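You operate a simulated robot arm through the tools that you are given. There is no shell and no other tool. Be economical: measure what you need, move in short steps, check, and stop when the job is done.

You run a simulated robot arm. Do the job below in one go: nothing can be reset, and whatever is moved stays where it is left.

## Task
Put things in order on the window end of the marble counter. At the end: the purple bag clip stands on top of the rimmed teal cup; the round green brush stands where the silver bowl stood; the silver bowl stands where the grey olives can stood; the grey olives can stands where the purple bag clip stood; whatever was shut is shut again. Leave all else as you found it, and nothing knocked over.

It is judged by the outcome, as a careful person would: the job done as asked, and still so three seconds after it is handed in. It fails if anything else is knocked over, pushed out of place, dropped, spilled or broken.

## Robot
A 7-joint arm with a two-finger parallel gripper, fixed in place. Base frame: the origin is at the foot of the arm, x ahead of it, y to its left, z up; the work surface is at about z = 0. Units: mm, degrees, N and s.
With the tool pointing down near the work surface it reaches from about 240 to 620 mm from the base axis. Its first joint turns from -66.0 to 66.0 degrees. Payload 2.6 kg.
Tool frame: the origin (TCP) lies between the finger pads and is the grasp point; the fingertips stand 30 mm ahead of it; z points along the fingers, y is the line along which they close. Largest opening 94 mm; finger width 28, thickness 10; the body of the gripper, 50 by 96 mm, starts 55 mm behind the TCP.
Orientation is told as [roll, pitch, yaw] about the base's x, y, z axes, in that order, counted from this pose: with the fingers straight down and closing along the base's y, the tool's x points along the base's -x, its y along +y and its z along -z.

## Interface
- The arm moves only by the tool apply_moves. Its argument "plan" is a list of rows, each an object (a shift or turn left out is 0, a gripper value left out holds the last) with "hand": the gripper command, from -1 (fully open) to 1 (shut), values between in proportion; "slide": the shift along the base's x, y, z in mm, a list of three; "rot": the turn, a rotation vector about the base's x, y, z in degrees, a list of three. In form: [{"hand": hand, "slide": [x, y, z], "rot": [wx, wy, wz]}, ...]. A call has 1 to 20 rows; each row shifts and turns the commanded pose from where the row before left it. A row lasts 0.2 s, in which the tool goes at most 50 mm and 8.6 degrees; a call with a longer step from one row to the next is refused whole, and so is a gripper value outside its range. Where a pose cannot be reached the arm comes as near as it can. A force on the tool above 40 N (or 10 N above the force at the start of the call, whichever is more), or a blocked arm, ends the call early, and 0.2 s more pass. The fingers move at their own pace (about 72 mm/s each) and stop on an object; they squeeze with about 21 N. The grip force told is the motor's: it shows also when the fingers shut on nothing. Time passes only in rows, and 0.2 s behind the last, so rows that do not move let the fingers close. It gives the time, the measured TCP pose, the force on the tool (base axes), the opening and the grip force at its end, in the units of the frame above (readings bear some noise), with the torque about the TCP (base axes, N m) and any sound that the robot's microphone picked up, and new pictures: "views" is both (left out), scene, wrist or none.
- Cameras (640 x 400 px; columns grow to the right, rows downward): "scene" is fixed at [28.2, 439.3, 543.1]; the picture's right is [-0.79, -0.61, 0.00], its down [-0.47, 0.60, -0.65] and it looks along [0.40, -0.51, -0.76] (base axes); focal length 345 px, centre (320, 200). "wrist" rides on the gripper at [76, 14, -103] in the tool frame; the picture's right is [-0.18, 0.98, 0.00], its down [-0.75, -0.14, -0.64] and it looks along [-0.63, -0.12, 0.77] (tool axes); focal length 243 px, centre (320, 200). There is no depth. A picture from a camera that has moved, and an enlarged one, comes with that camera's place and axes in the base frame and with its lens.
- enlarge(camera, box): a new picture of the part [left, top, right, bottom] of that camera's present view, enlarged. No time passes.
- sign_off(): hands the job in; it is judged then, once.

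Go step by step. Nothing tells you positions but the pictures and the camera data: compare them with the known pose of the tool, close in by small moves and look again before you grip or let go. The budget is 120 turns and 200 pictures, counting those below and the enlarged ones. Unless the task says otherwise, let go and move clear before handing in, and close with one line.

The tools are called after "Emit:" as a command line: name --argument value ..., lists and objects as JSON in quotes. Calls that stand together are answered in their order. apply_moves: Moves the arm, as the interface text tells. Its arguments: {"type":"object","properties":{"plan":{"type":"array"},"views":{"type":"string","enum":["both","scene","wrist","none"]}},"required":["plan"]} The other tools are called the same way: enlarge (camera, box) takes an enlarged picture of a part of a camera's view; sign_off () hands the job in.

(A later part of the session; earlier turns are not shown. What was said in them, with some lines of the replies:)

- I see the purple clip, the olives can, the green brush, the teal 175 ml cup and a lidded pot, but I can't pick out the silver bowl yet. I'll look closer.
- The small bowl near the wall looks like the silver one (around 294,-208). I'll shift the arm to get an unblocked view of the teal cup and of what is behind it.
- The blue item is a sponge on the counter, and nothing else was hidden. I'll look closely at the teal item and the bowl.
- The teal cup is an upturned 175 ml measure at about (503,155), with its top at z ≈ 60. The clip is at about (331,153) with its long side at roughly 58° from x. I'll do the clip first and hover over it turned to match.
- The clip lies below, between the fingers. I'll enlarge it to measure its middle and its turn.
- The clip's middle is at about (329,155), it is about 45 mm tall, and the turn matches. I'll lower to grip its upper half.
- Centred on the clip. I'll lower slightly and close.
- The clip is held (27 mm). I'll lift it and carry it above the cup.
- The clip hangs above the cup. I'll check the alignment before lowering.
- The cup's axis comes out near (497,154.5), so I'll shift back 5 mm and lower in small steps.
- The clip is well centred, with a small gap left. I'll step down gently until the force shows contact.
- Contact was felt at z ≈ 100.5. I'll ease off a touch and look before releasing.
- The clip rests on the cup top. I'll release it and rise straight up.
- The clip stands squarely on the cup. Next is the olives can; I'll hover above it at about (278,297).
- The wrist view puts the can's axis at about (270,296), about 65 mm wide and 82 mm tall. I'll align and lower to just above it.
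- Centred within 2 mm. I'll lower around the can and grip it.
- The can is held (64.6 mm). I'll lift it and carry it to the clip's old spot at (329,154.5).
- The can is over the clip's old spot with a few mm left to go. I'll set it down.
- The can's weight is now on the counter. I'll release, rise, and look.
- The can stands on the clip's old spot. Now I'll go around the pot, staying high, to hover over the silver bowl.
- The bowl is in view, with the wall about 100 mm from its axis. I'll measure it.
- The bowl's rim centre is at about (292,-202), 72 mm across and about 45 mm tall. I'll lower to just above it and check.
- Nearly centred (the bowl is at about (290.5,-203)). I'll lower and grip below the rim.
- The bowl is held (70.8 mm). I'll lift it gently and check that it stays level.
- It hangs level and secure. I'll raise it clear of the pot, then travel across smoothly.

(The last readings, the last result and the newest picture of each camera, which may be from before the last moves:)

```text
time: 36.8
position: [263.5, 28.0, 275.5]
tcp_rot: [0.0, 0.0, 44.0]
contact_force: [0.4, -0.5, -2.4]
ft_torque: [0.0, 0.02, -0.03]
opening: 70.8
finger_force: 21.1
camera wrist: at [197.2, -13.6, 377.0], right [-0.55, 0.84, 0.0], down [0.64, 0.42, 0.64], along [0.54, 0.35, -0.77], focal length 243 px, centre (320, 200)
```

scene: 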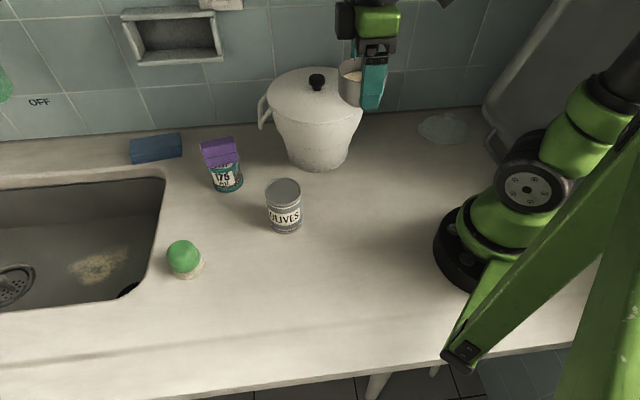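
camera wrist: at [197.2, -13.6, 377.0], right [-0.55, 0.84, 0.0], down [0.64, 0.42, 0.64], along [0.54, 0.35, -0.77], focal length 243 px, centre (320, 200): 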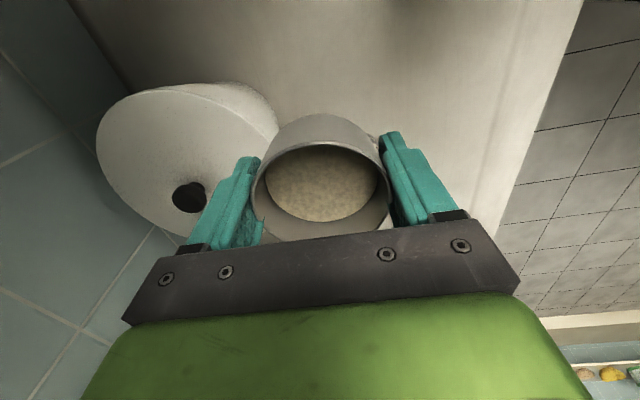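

The bowl is level and past the pot. I'll carry on to the can's old spot at (270,295).

Emit:
apply_moves --plan '[{"slide": [0, 10, 0]}, {"slide": [0, 20, 0]}, {"slide": [0, 25, 0]}, {"slide": [0, 25, 0]}, {"slide": [0, 25, 0]}, {"slide": [1, 25, 0]}, {"slide": [1, 25, 0]}, {"slide": [1, 25, -8]}, {"slide": [1, 25, -15]}, {"slide": [1, 25, -20]}, {"slide": [1, 20, -20]}, {"slide": [0, 12, -20]}, {"slide": [0, 5, -20]}, {"slide": [0, 0, -20]}, {"slide": [0, 0, -20]}, {"slide": [0, 0, -15]}, {"slide": [0, 0, -8]}, {}]'

```text
time: 40.6
position: [268.9, 294.8, 108.4]
tcp_rot: [0.0, 0.0, 44.0]
contact_force: [-0.2, 0.0, -2.4]
ft_torque: [-0.01, 0.0, -0.03]
opening: 70.9
finger_force: 21.0
camera wrist: at [203.2, 252.8, 210.6], right [-0.55, 0.83, 0.0], down [0.64, 0.42, 0.64], along [0.54, 0.35, -0.77], focal length 243 px, centre (320, 200)
```

scene: 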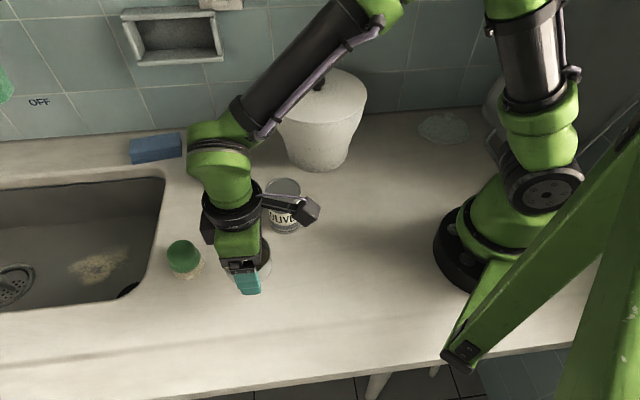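
wrist: 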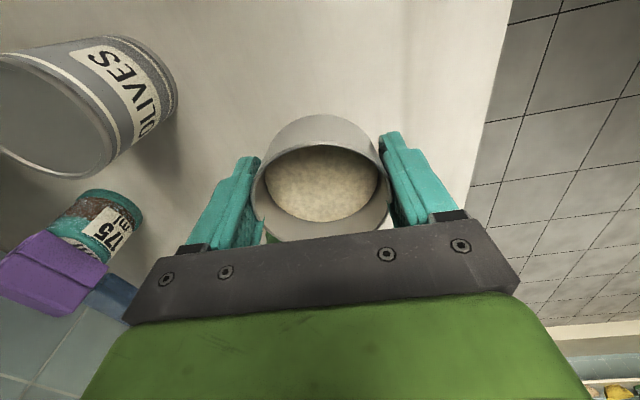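

It's over the spot and clear of neighbours. I'll lower to near contact.

Emit:
apply_moves --plan '[{"slide": [0, 0, -12]}, {"slide": [0, 0, -16]}, {"slide": [0, 0, -16]}, {"slide": [0, 0, -12]}, {"slide": [0, 0, -6]}, {"slide": [0, 0, -2]}, {}]' --views "none"

Emit:
apply_moves --plan '[{"slide": [0, 0, -1]}, {"slide": [0, 0, -1]}, {}]' --views "scene"

```text
time: 42.2
position: [268.5, 293.7, 44.2]
tcp_rot: [0.0, 0.1, 44.0]
contact_force: [-0.7, 0.9, -2.9]
ft_torque: [-0.02, 0.03, 0.01]
opening: 71.0
finger_force: 21.5
```

```text
time: 43.0
position: [269.2, 294.9, 42.4]
tcp_rot: [0.0, 0.0, 43.9]
contact_force: [-0.2, 0.2, -1.4]
ft_torque: [-0.04, -0.02, 0.0]
opening: 70.7
finger_force: 20.9
```

scene: 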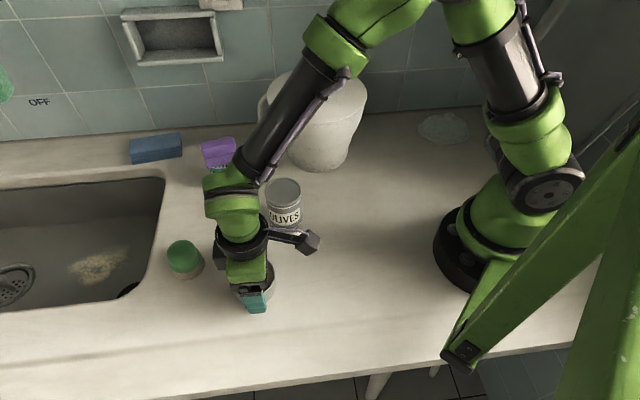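

Emit:
apply_moves --plan '[{"slide": [0, 0, -1]}, {}]' --views "none"

```text
time: 43.6
position: [269.0, 294.9, 42.3]
tcp_rot: [0.0, 0.0, 44.0]
contact_force: [0.5, 0.0, -0.2]
ft_torque: [-0.01, 0.02, -0.05]
opening: 70.6
finger_force: 21.0
```

The force is dropping to zero, so the bowl is just touching. One tiny step more to be sure.

Emit:
apply_moves --plan '[{"slide": [0, 0, -0.7]}, {}]' --views "none"

```text
time: 44.2
position: [268.8, 294.5, 40.1]
tcp_rot: [-0.1, 0.0, 44.1]
contact_force: [-0.1, 0.3, -1.0]
ft_torque: [0.01, 0.03, -0.01]
opening: 70.8
finger_force: 21.0
```

Emit:
apply_moves --plan '[{"slide": [0, 0, -0.7]}, {}, {}]' --views "none"

```text
time: 45.0
position: [267.7, 294.9, 41.3]
tcp_rot: [0.0, 0.0, 44.1]
contact_force: [-2.1, -3.1, 6.2]
ft_torque: [-0.03, -0.01, -0.02]
opening: 70.9
finger_force: 21.1
```

The bowl is on the counter. I'll release and rise over it, then look.

Emit:
apply_moves --plan '[{"slide": [0, 0, 0.5]}, {"hand": -1}, {}, {}, {"slide": [0, 0, 15]}, {"slide": [0, 0, 35]}, {"slide": [0, 0, 45]}, {"slide": [0, 0, 45]}, {"slide": [0, 0, 45]}, {}]'

Emit:
enlarge --camera "wrist" --box '[200, 20, 440, 240]'

```text
time: 47.2
position: [267.9, 294.4, 226.4]
tcp_rot: [0.0, 0.0, 44.1]
contact_force: [0.6, 0.1, 0.7]
ft_torque: [0.0, -0.02, -0.01]
opening: 94.0
finger_force: 0.1
camera wrist: at [203.5, 252.7, 328.1], right [-0.55, 0.83, 0.0], down [0.64, 0.42, 0.64], along [0.54, 0.35, -0.77], focal length 243 px, centre (320, 200)
```

scene: 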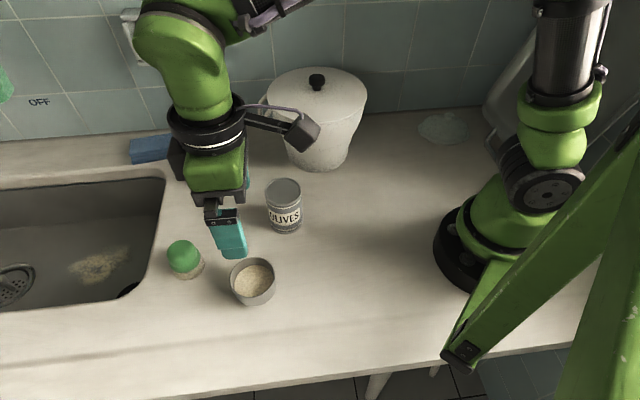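
wrist: 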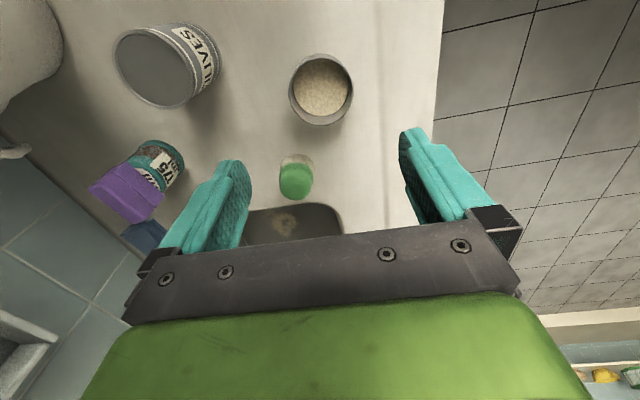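

```text
1.82 times, centred on (320, 130) of wrist
camera zoom: at [203.5, 252.7, 328.1], right [-0.55, 0.83, 0.0], down [0.64, 0.42, 0.64], along [0.54, 0.35, -0.77], focal length 441 px, centre (320, 327)
```

zoom: 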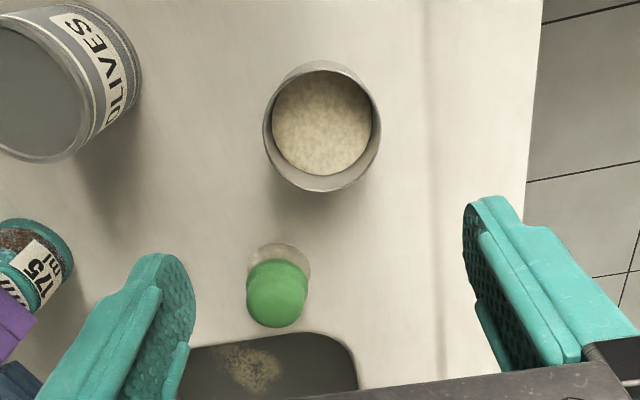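

The bowl is upright with its contents intact. The brush is at about (390,333), so I'll hover over it.

Emit:
apply_moves --plan '[{"slide": [30, 10, 0]}, {"slide": [31, 10, 0]}, {"slide": [31, 10, -20]}, {"slide": [30, 9, -26]}, {"slide": [0, 0, -20]}, {}]'

Emit:
enlarge --camera "wrist" --box '[240, 20, 400, 180]'

Emit:
enlarge --camera "scene" --box '[140, 220, 240, 290]'

```text
time: 48.6
position: [391.5, 334.2, 160.9]
tcp_rot: [0.0, 0.1, 44.0]
contact_force: [-0.2, 1.1, 0.0]
ft_torque: [-0.01, -0.01, 0.01]
opening: 94.1
finger_force: 0.1
camera wrist: at [325.2, 292.2, 261.9], right [-0.55, 0.83, 0.0], down [0.64, 0.42, 0.64], along [0.54, 0.35, -0.77], focal length 243 px, centre (320, 200)
```

scene: 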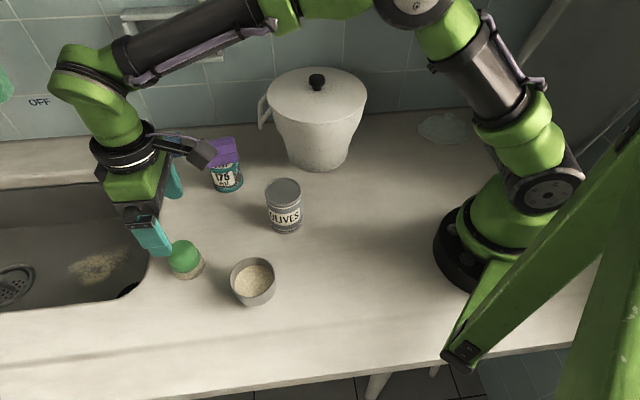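
wrist: 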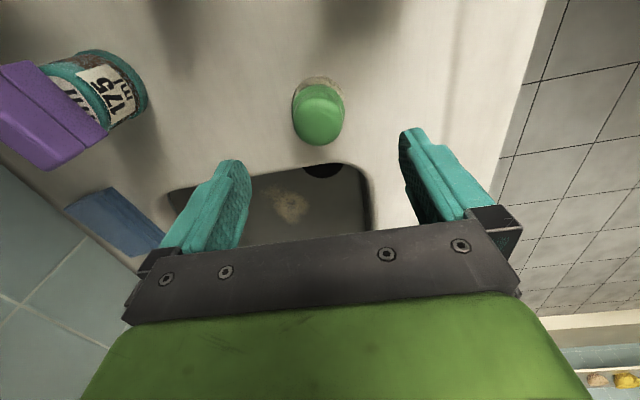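

```text
2.50 times, centred on (320, 100) of wrist
camera zoom: at [325.2, 292.2, 261.9], right [-0.55, 0.83, 0.0], down [0.64, 0.42, 0.64], along [0.54, 0.35, -0.77], focal length 606 px, centre (320, 450)
```

zoom: 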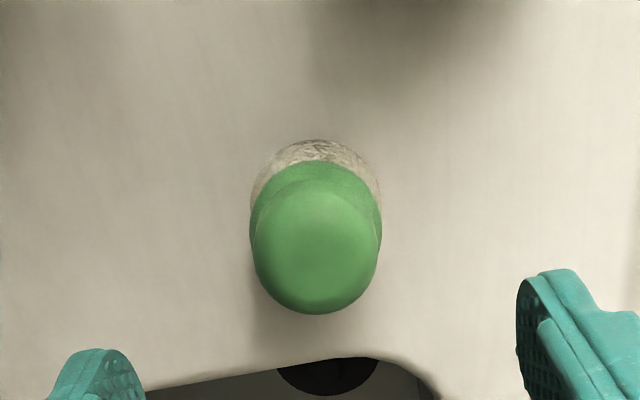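

```text
5.71 times, centred on (190, 255) of scene
camera zoom: at [28.2, 439.3, 543.1], right [-0.79, -0.61, 0.0], down [-0.47, 0.6, -0.65], along [0.4, -0.51, -0.76], focal length 1973 px, centre (1063, -114)
```

zoom: 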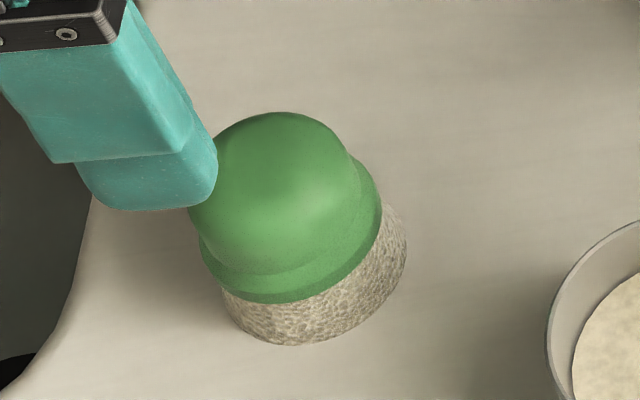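

The brush's axis is near (397,336.5) and its widest green rim is about 50 mm, low down. I'll align and lower partway for a check.

Emit:
apply_moves --plan '[{"slide": [5.5, 2.5, -30]}, {"slide": [0, 0, -35]}, {}]'

Emit:
enlarge --camera "wrist" --box '[200, 60, 440, 240]'

```text
time: 49.4
position: [395.3, 335.4, 95.6]
tcp_rot: [-0.1, 0.1, 43.9]
contact_force: [0.8, 0.5, 0.3]
ft_torque: [-0.02, -0.03, 0.03]
opening: 94.0
finger_force: 0.1
camera wrist: at [330.3, 294.3, 197.5], right [-0.55, 0.84, 0.0], down [0.64, 0.42, 0.64], along [0.54, 0.35, -0.77], focal length 243 px, centre (320, 200)
```

scene: 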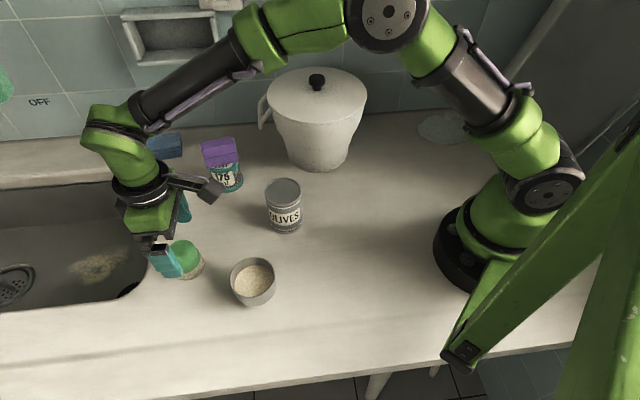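
wrist: 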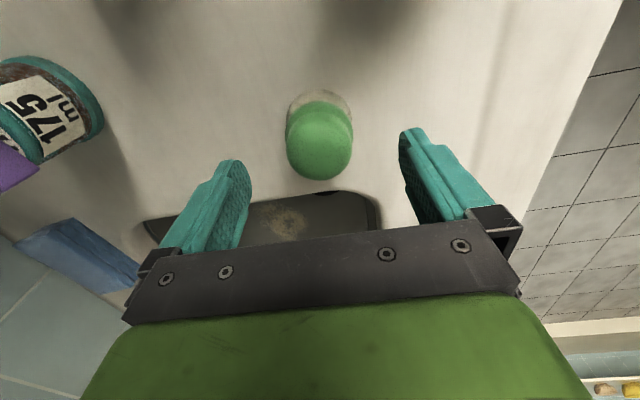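

```text
2.22 times, centred on (320, 150) of wrist
camera zoom: at [330.3, 294.3, 197.5], right [-0.55, 0.84, 0.0], down [0.64, 0.42, 0.64], along [0.54, 0.35, -0.77], focal length 539 px, centre (320, 311)
```

zoom: 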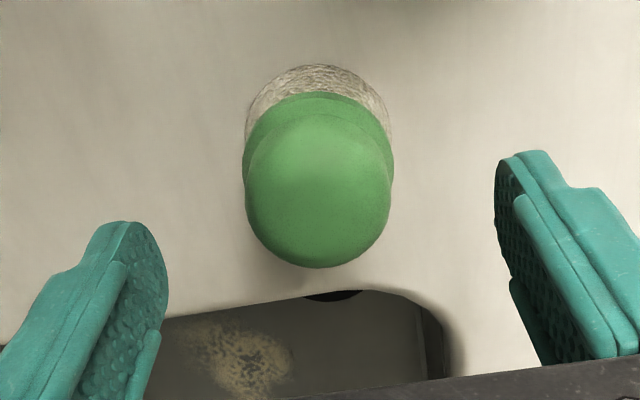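

Good. A last small shift, then I'll lower and grip.

Emit:
apply_moves --plan '[{"slide": [2, 1, -20]}, {"slide": [0, 0, -22]}, {"slide": [0, 0, -16]}, {}, {"hand": 1}, {}, {}, {}, {}]'

```text
time: 51.4
position: [399.4, 337.3, 37.9]
tcp_rot: [-0.1, 0.0, 44.0]
contact_force: [0.0, 0.7, 0.1]
ft_torque: [0.02, -0.03, 0.02]
opening: 50.7
finger_force: 21.3
camera wrist: at [333.3, 295.4, 139.5], right [-0.55, 0.83, 0.0], down [0.64, 0.42, 0.64], along [0.54, 0.35, -0.77], focal length 243 px, centre (320, 200)
```

scene: 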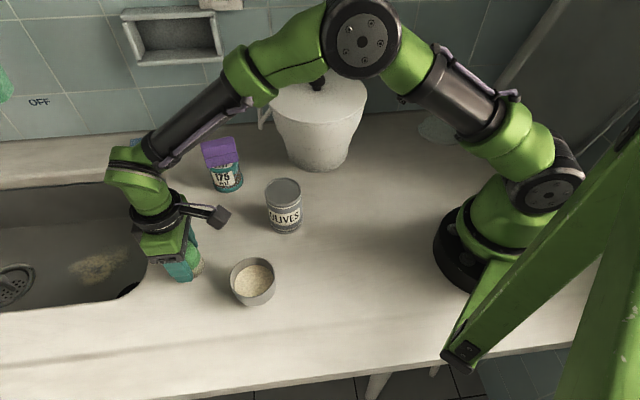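
wrist: 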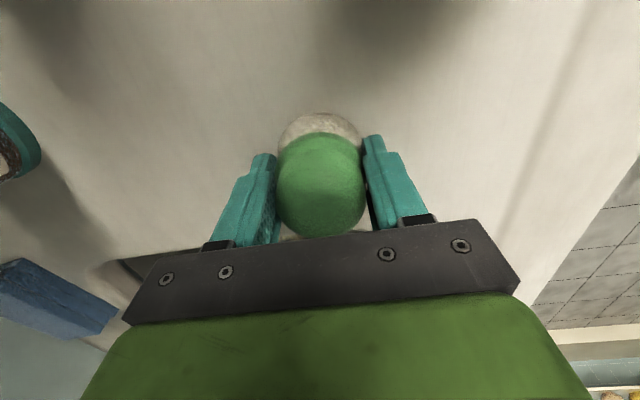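

The brush is held (50.7 mm). I'll lift it straight up and check the hold.

Emit:
apply_moves --plan '[{"slide": [0, 0, 5]}, {"slide": [0, 0, 15]}, {"slide": [0, 0, 30]}, {"slide": [0, 0, 40]}, {"slide": [0, 0, 45]}, {"slide": [0, 0, 45]}, {"slide": [0, 0, 45]}, {"slide": [0, 0, 15]}, {}]' --views "wrist"

```text
time: 53.4
position: [397.7, 337.8, 279.0]
tcp_rot: [0.0, -0.1, 44.0]
contact_force: [0.6, 0.2, -0.7]
ft_torque: [0.0, -0.02, 0.0]
opening: 50.8
finger_force: 20.7
camera wrist: at [332.8, 295.9, 379.8], right [-0.55, 0.83, 0.0], down [0.64, 0.42, 0.64], along [0.54, 0.35, -0.77], focal length 243 px, centre (320, 200)
```

wrist: 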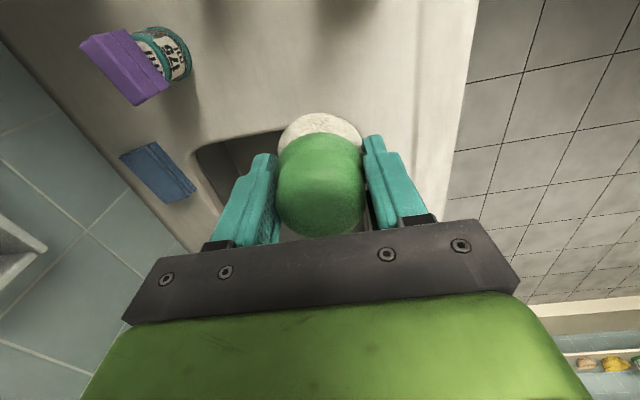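

The hold is steady. I'll carry it high around the pot to above the bowl's old spot.

Emit:
apply_moves --plan '[{"slide": [-7, -16, 0]}, {"slide": [-14, -31, 0]}, {"slide": [-14, -31, 0]}, {"slide": [-14, -31, 0]}, {"slide": [-14, -31, 0]}, {"slide": [-14, -31, 0]}, {"slide": [-14, -31, 0]}, {"slide": [-14, -31, 0]}, {"slide": [-14, -31, 0]}, {"slide": [-14, -31, 0]}, {"slide": [-2, -31, 0]}, {"slide": [2, -31, 0]}, {"slide": [3, -31, 0]}, {"slide": [4, -31, 0]}, {"slide": [4, -31, 0]}, {"slide": [4, -31, 0]}, {"slide": [4, -31, 0]}, {"slide": [4, -18, 0]}, {"slide": [2.5, -11, 0]}, {}]'

```text
time: 57.6
position: [291.8, -204.2, 277.4]
tcp_rot: [0.1, 0.0, 44.0]
contact_force: [0.0, -0.4, -2.0]
ft_torque: [-0.02, -0.03, 0.01]
opening: 50.8
finger_force: 20.9
camera wrist: at [225.3, -245.6, 379.0], right [-0.55, 0.83, 0.0], down [0.64, 0.42, 0.64], along [0.54, 0.35, -0.77], focal length 243 px, centre (320, 200)
```

scene: 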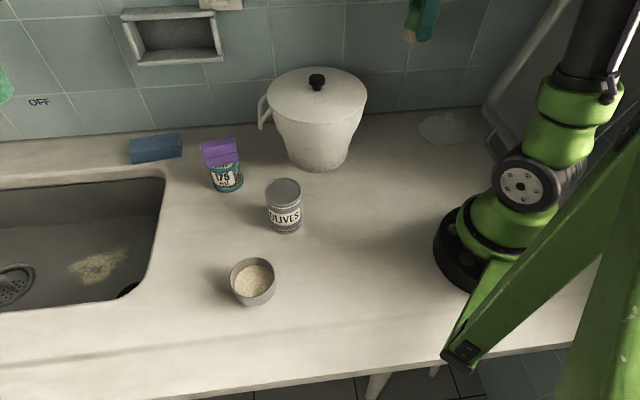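
wrist: 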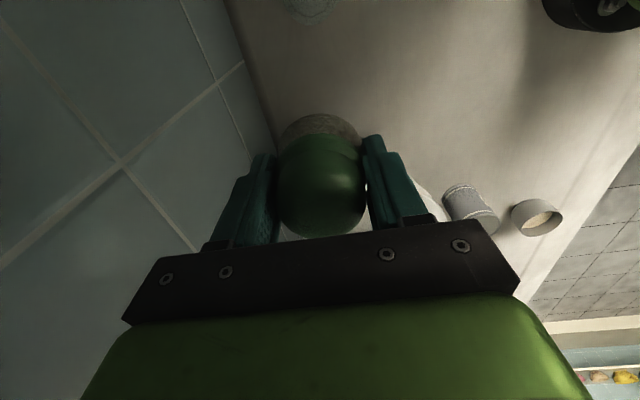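

It's directly above the bowl's old spot. I'll lower to near the counter.

Emit:
apply_moves --plan '[{"slide": [-1, 0.7, -20]}, {"slide": [0, 0, -40]}, {"slide": [0, 0, -40]}, {"slide": [0, 0, -40]}, {"slide": [0, 0, -40]}, {"slide": [0, 0, -30]}, {"slide": [0, 0, -16]}, {"slide": [0, 0, -8]}, {}]'

```text
time: 59.6
position: [290.1, -202.8, 43.2]
tcp_rot: [-0.1, 0.0, 43.9]
contact_force: [-0.2, 0.7, -0.9]
ft_torque: [0.02, 0.02, -0.01]
opening: 50.8
finger_force: 20.7
camera wrist: at [224.2, -244.2, 144.9], right [-0.55, 0.84, 0.0], down [0.64, 0.42, 0.64], along [0.54, 0.35, -0.77], focal length 243 px, centre (320, 200)
```

scene: 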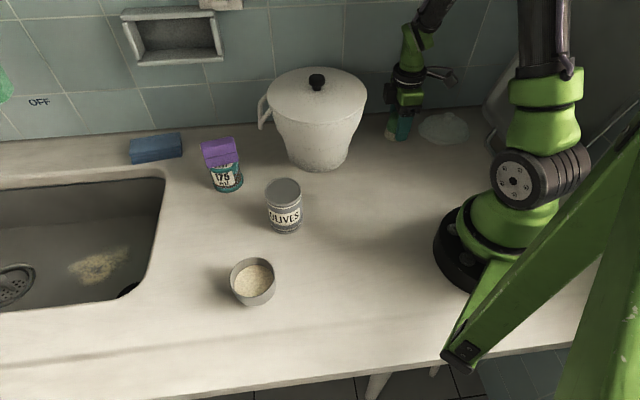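
wrist: 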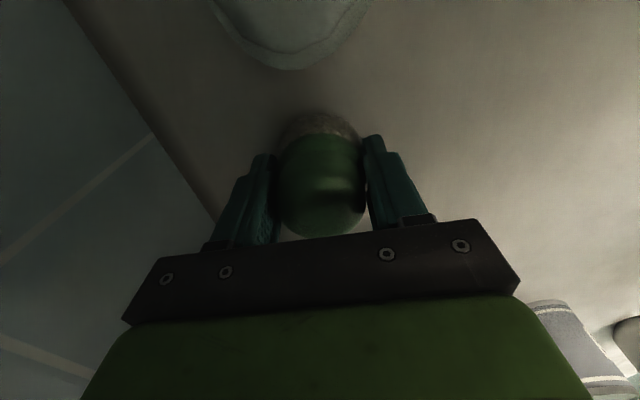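

A few mm remain. I'll step down watching the force.

Emit:
apply_moves --plan '[{"slide": [0, 0, -2]}, {"slide": [0, 0, -1.5]}, {}]' --views "none"

Emit:
apply_moves --plan '[{"slide": [0, 0, -1]}, {}]' --views "none"

```text
time: 60.4
position: [289.2, -202.7, 40.4]
tcp_rot: [-0.1, 0.0, 43.9]
contact_force: [-1.0, -0.1, 0.2]
ft_torque: [-0.01, 0.02, -0.01]
opening: 50.8
finger_force: 21.0
```

```text
time: 61.0
position: [289.8, -204.0, 38.7]
tcp_rot: [-0.1, 0.0, 44.0]
contact_force: [0.1, -0.2, -1.1]
ft_torque: [0.03, 0.02, -0.03]
opening: 50.9
finger_force: 21.3
```

Emit:
apply_moves --plan '[{"slide": [0, 0, -0.8]}, {}]' --views "none"

```text
time: 61.6
position: [289.1, -203.1, 38.2]
tcp_rot: [0.0, 0.0, 44.0]
contact_force: [0.6, -1.4, -0.5]
ft_torque: [0.01, -0.01, 0.01]
opening: 50.8
finger_force: 21.2
```

Emit:
apply_moves --plan '[{"slide": [0, 0, -0.8]}, {}, {}]' --views "none"

```text
time: 62.4
position: [289.5, -202.5, 36.8]
tcp_rot: [0.0, 0.0, 44.0]
contact_force: [-2.6, 2.2, 9.5]
ft_torque: [0.13, 0.01, 0.01]
opening: 50.7
finger_force: 21.1
```

The brush touches the counter. I'll ease off, release and rise.

Emit:
apply_moves --plan '[{"slide": [0, 0, 0.6]}, {"hand": -1}, {}, {}, {"slide": [0, 0, 15]}, {"slide": [0, 0, 40]}, {"slide": [0, 0, 45]}, {"slide": [0, 0, 45]}, {"slide": [0, 0, 45]}, {"slide": [0, 0, 40]}, {}]'

Emit:
enlarge --camera "scene" --box '[340, 60, 500, 160]'

```text
time: 64.8
position: [288.2, -203.5, 267.3]
tcp_rot: [0.0, -0.1, 44.0]
contact_force: [1.1, 1.0, -0.6]
ft_torque: [-0.02, 0.01, 0.02]
opening: 93.9
finger_force: 0.1
camera wrist: at [223.5, -244.2, 369.1], right [-0.55, 0.83, 0.0], down [0.64, 0.42, 0.64], along [0.54, 0.35, -0.77], focal length 243 px, centre (320, 200)
```

scene: 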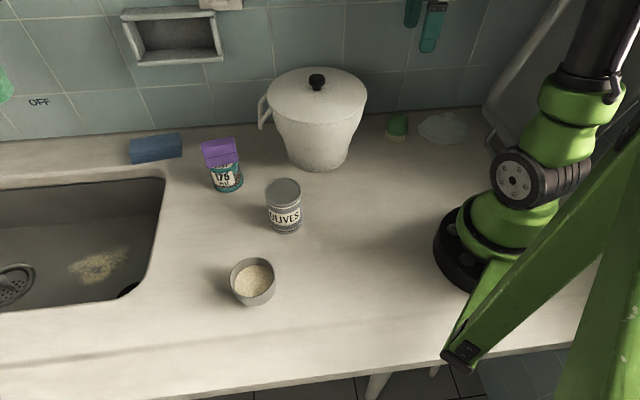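
wrist: 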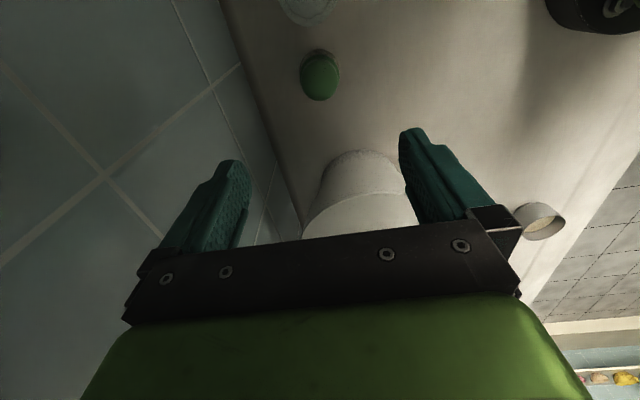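

```text
4.00 times, centred on (420, 110) of scene
camera zoom: at [28.2, 439.3, 543.1], right [-0.79, -0.61, 0.0], down [-0.47, 0.6, -0.65], along [0.4, -0.51, -0.76], focal length 1381 px, centre (-80, 560)
```

zoom: 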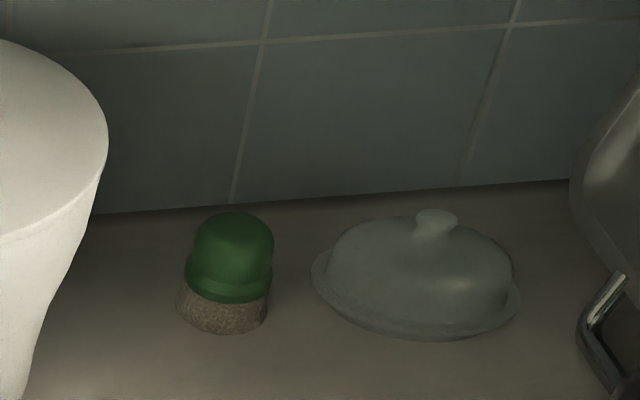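

Everything stands where asked: the clip is on the cup, the can on the clip's old spot, the bowl on the can's and the brush on the bowl's. Nothing was opened, and the gripper is clear, so I'm handing in.

Emit:
sign_off

```text
The job is handed in.
```

The clip stands on the teal cup, and the can, bowl and brush are each on their new spots; nothing was knocked over or spilled, and I opened nothing, so there was nothing to shut.
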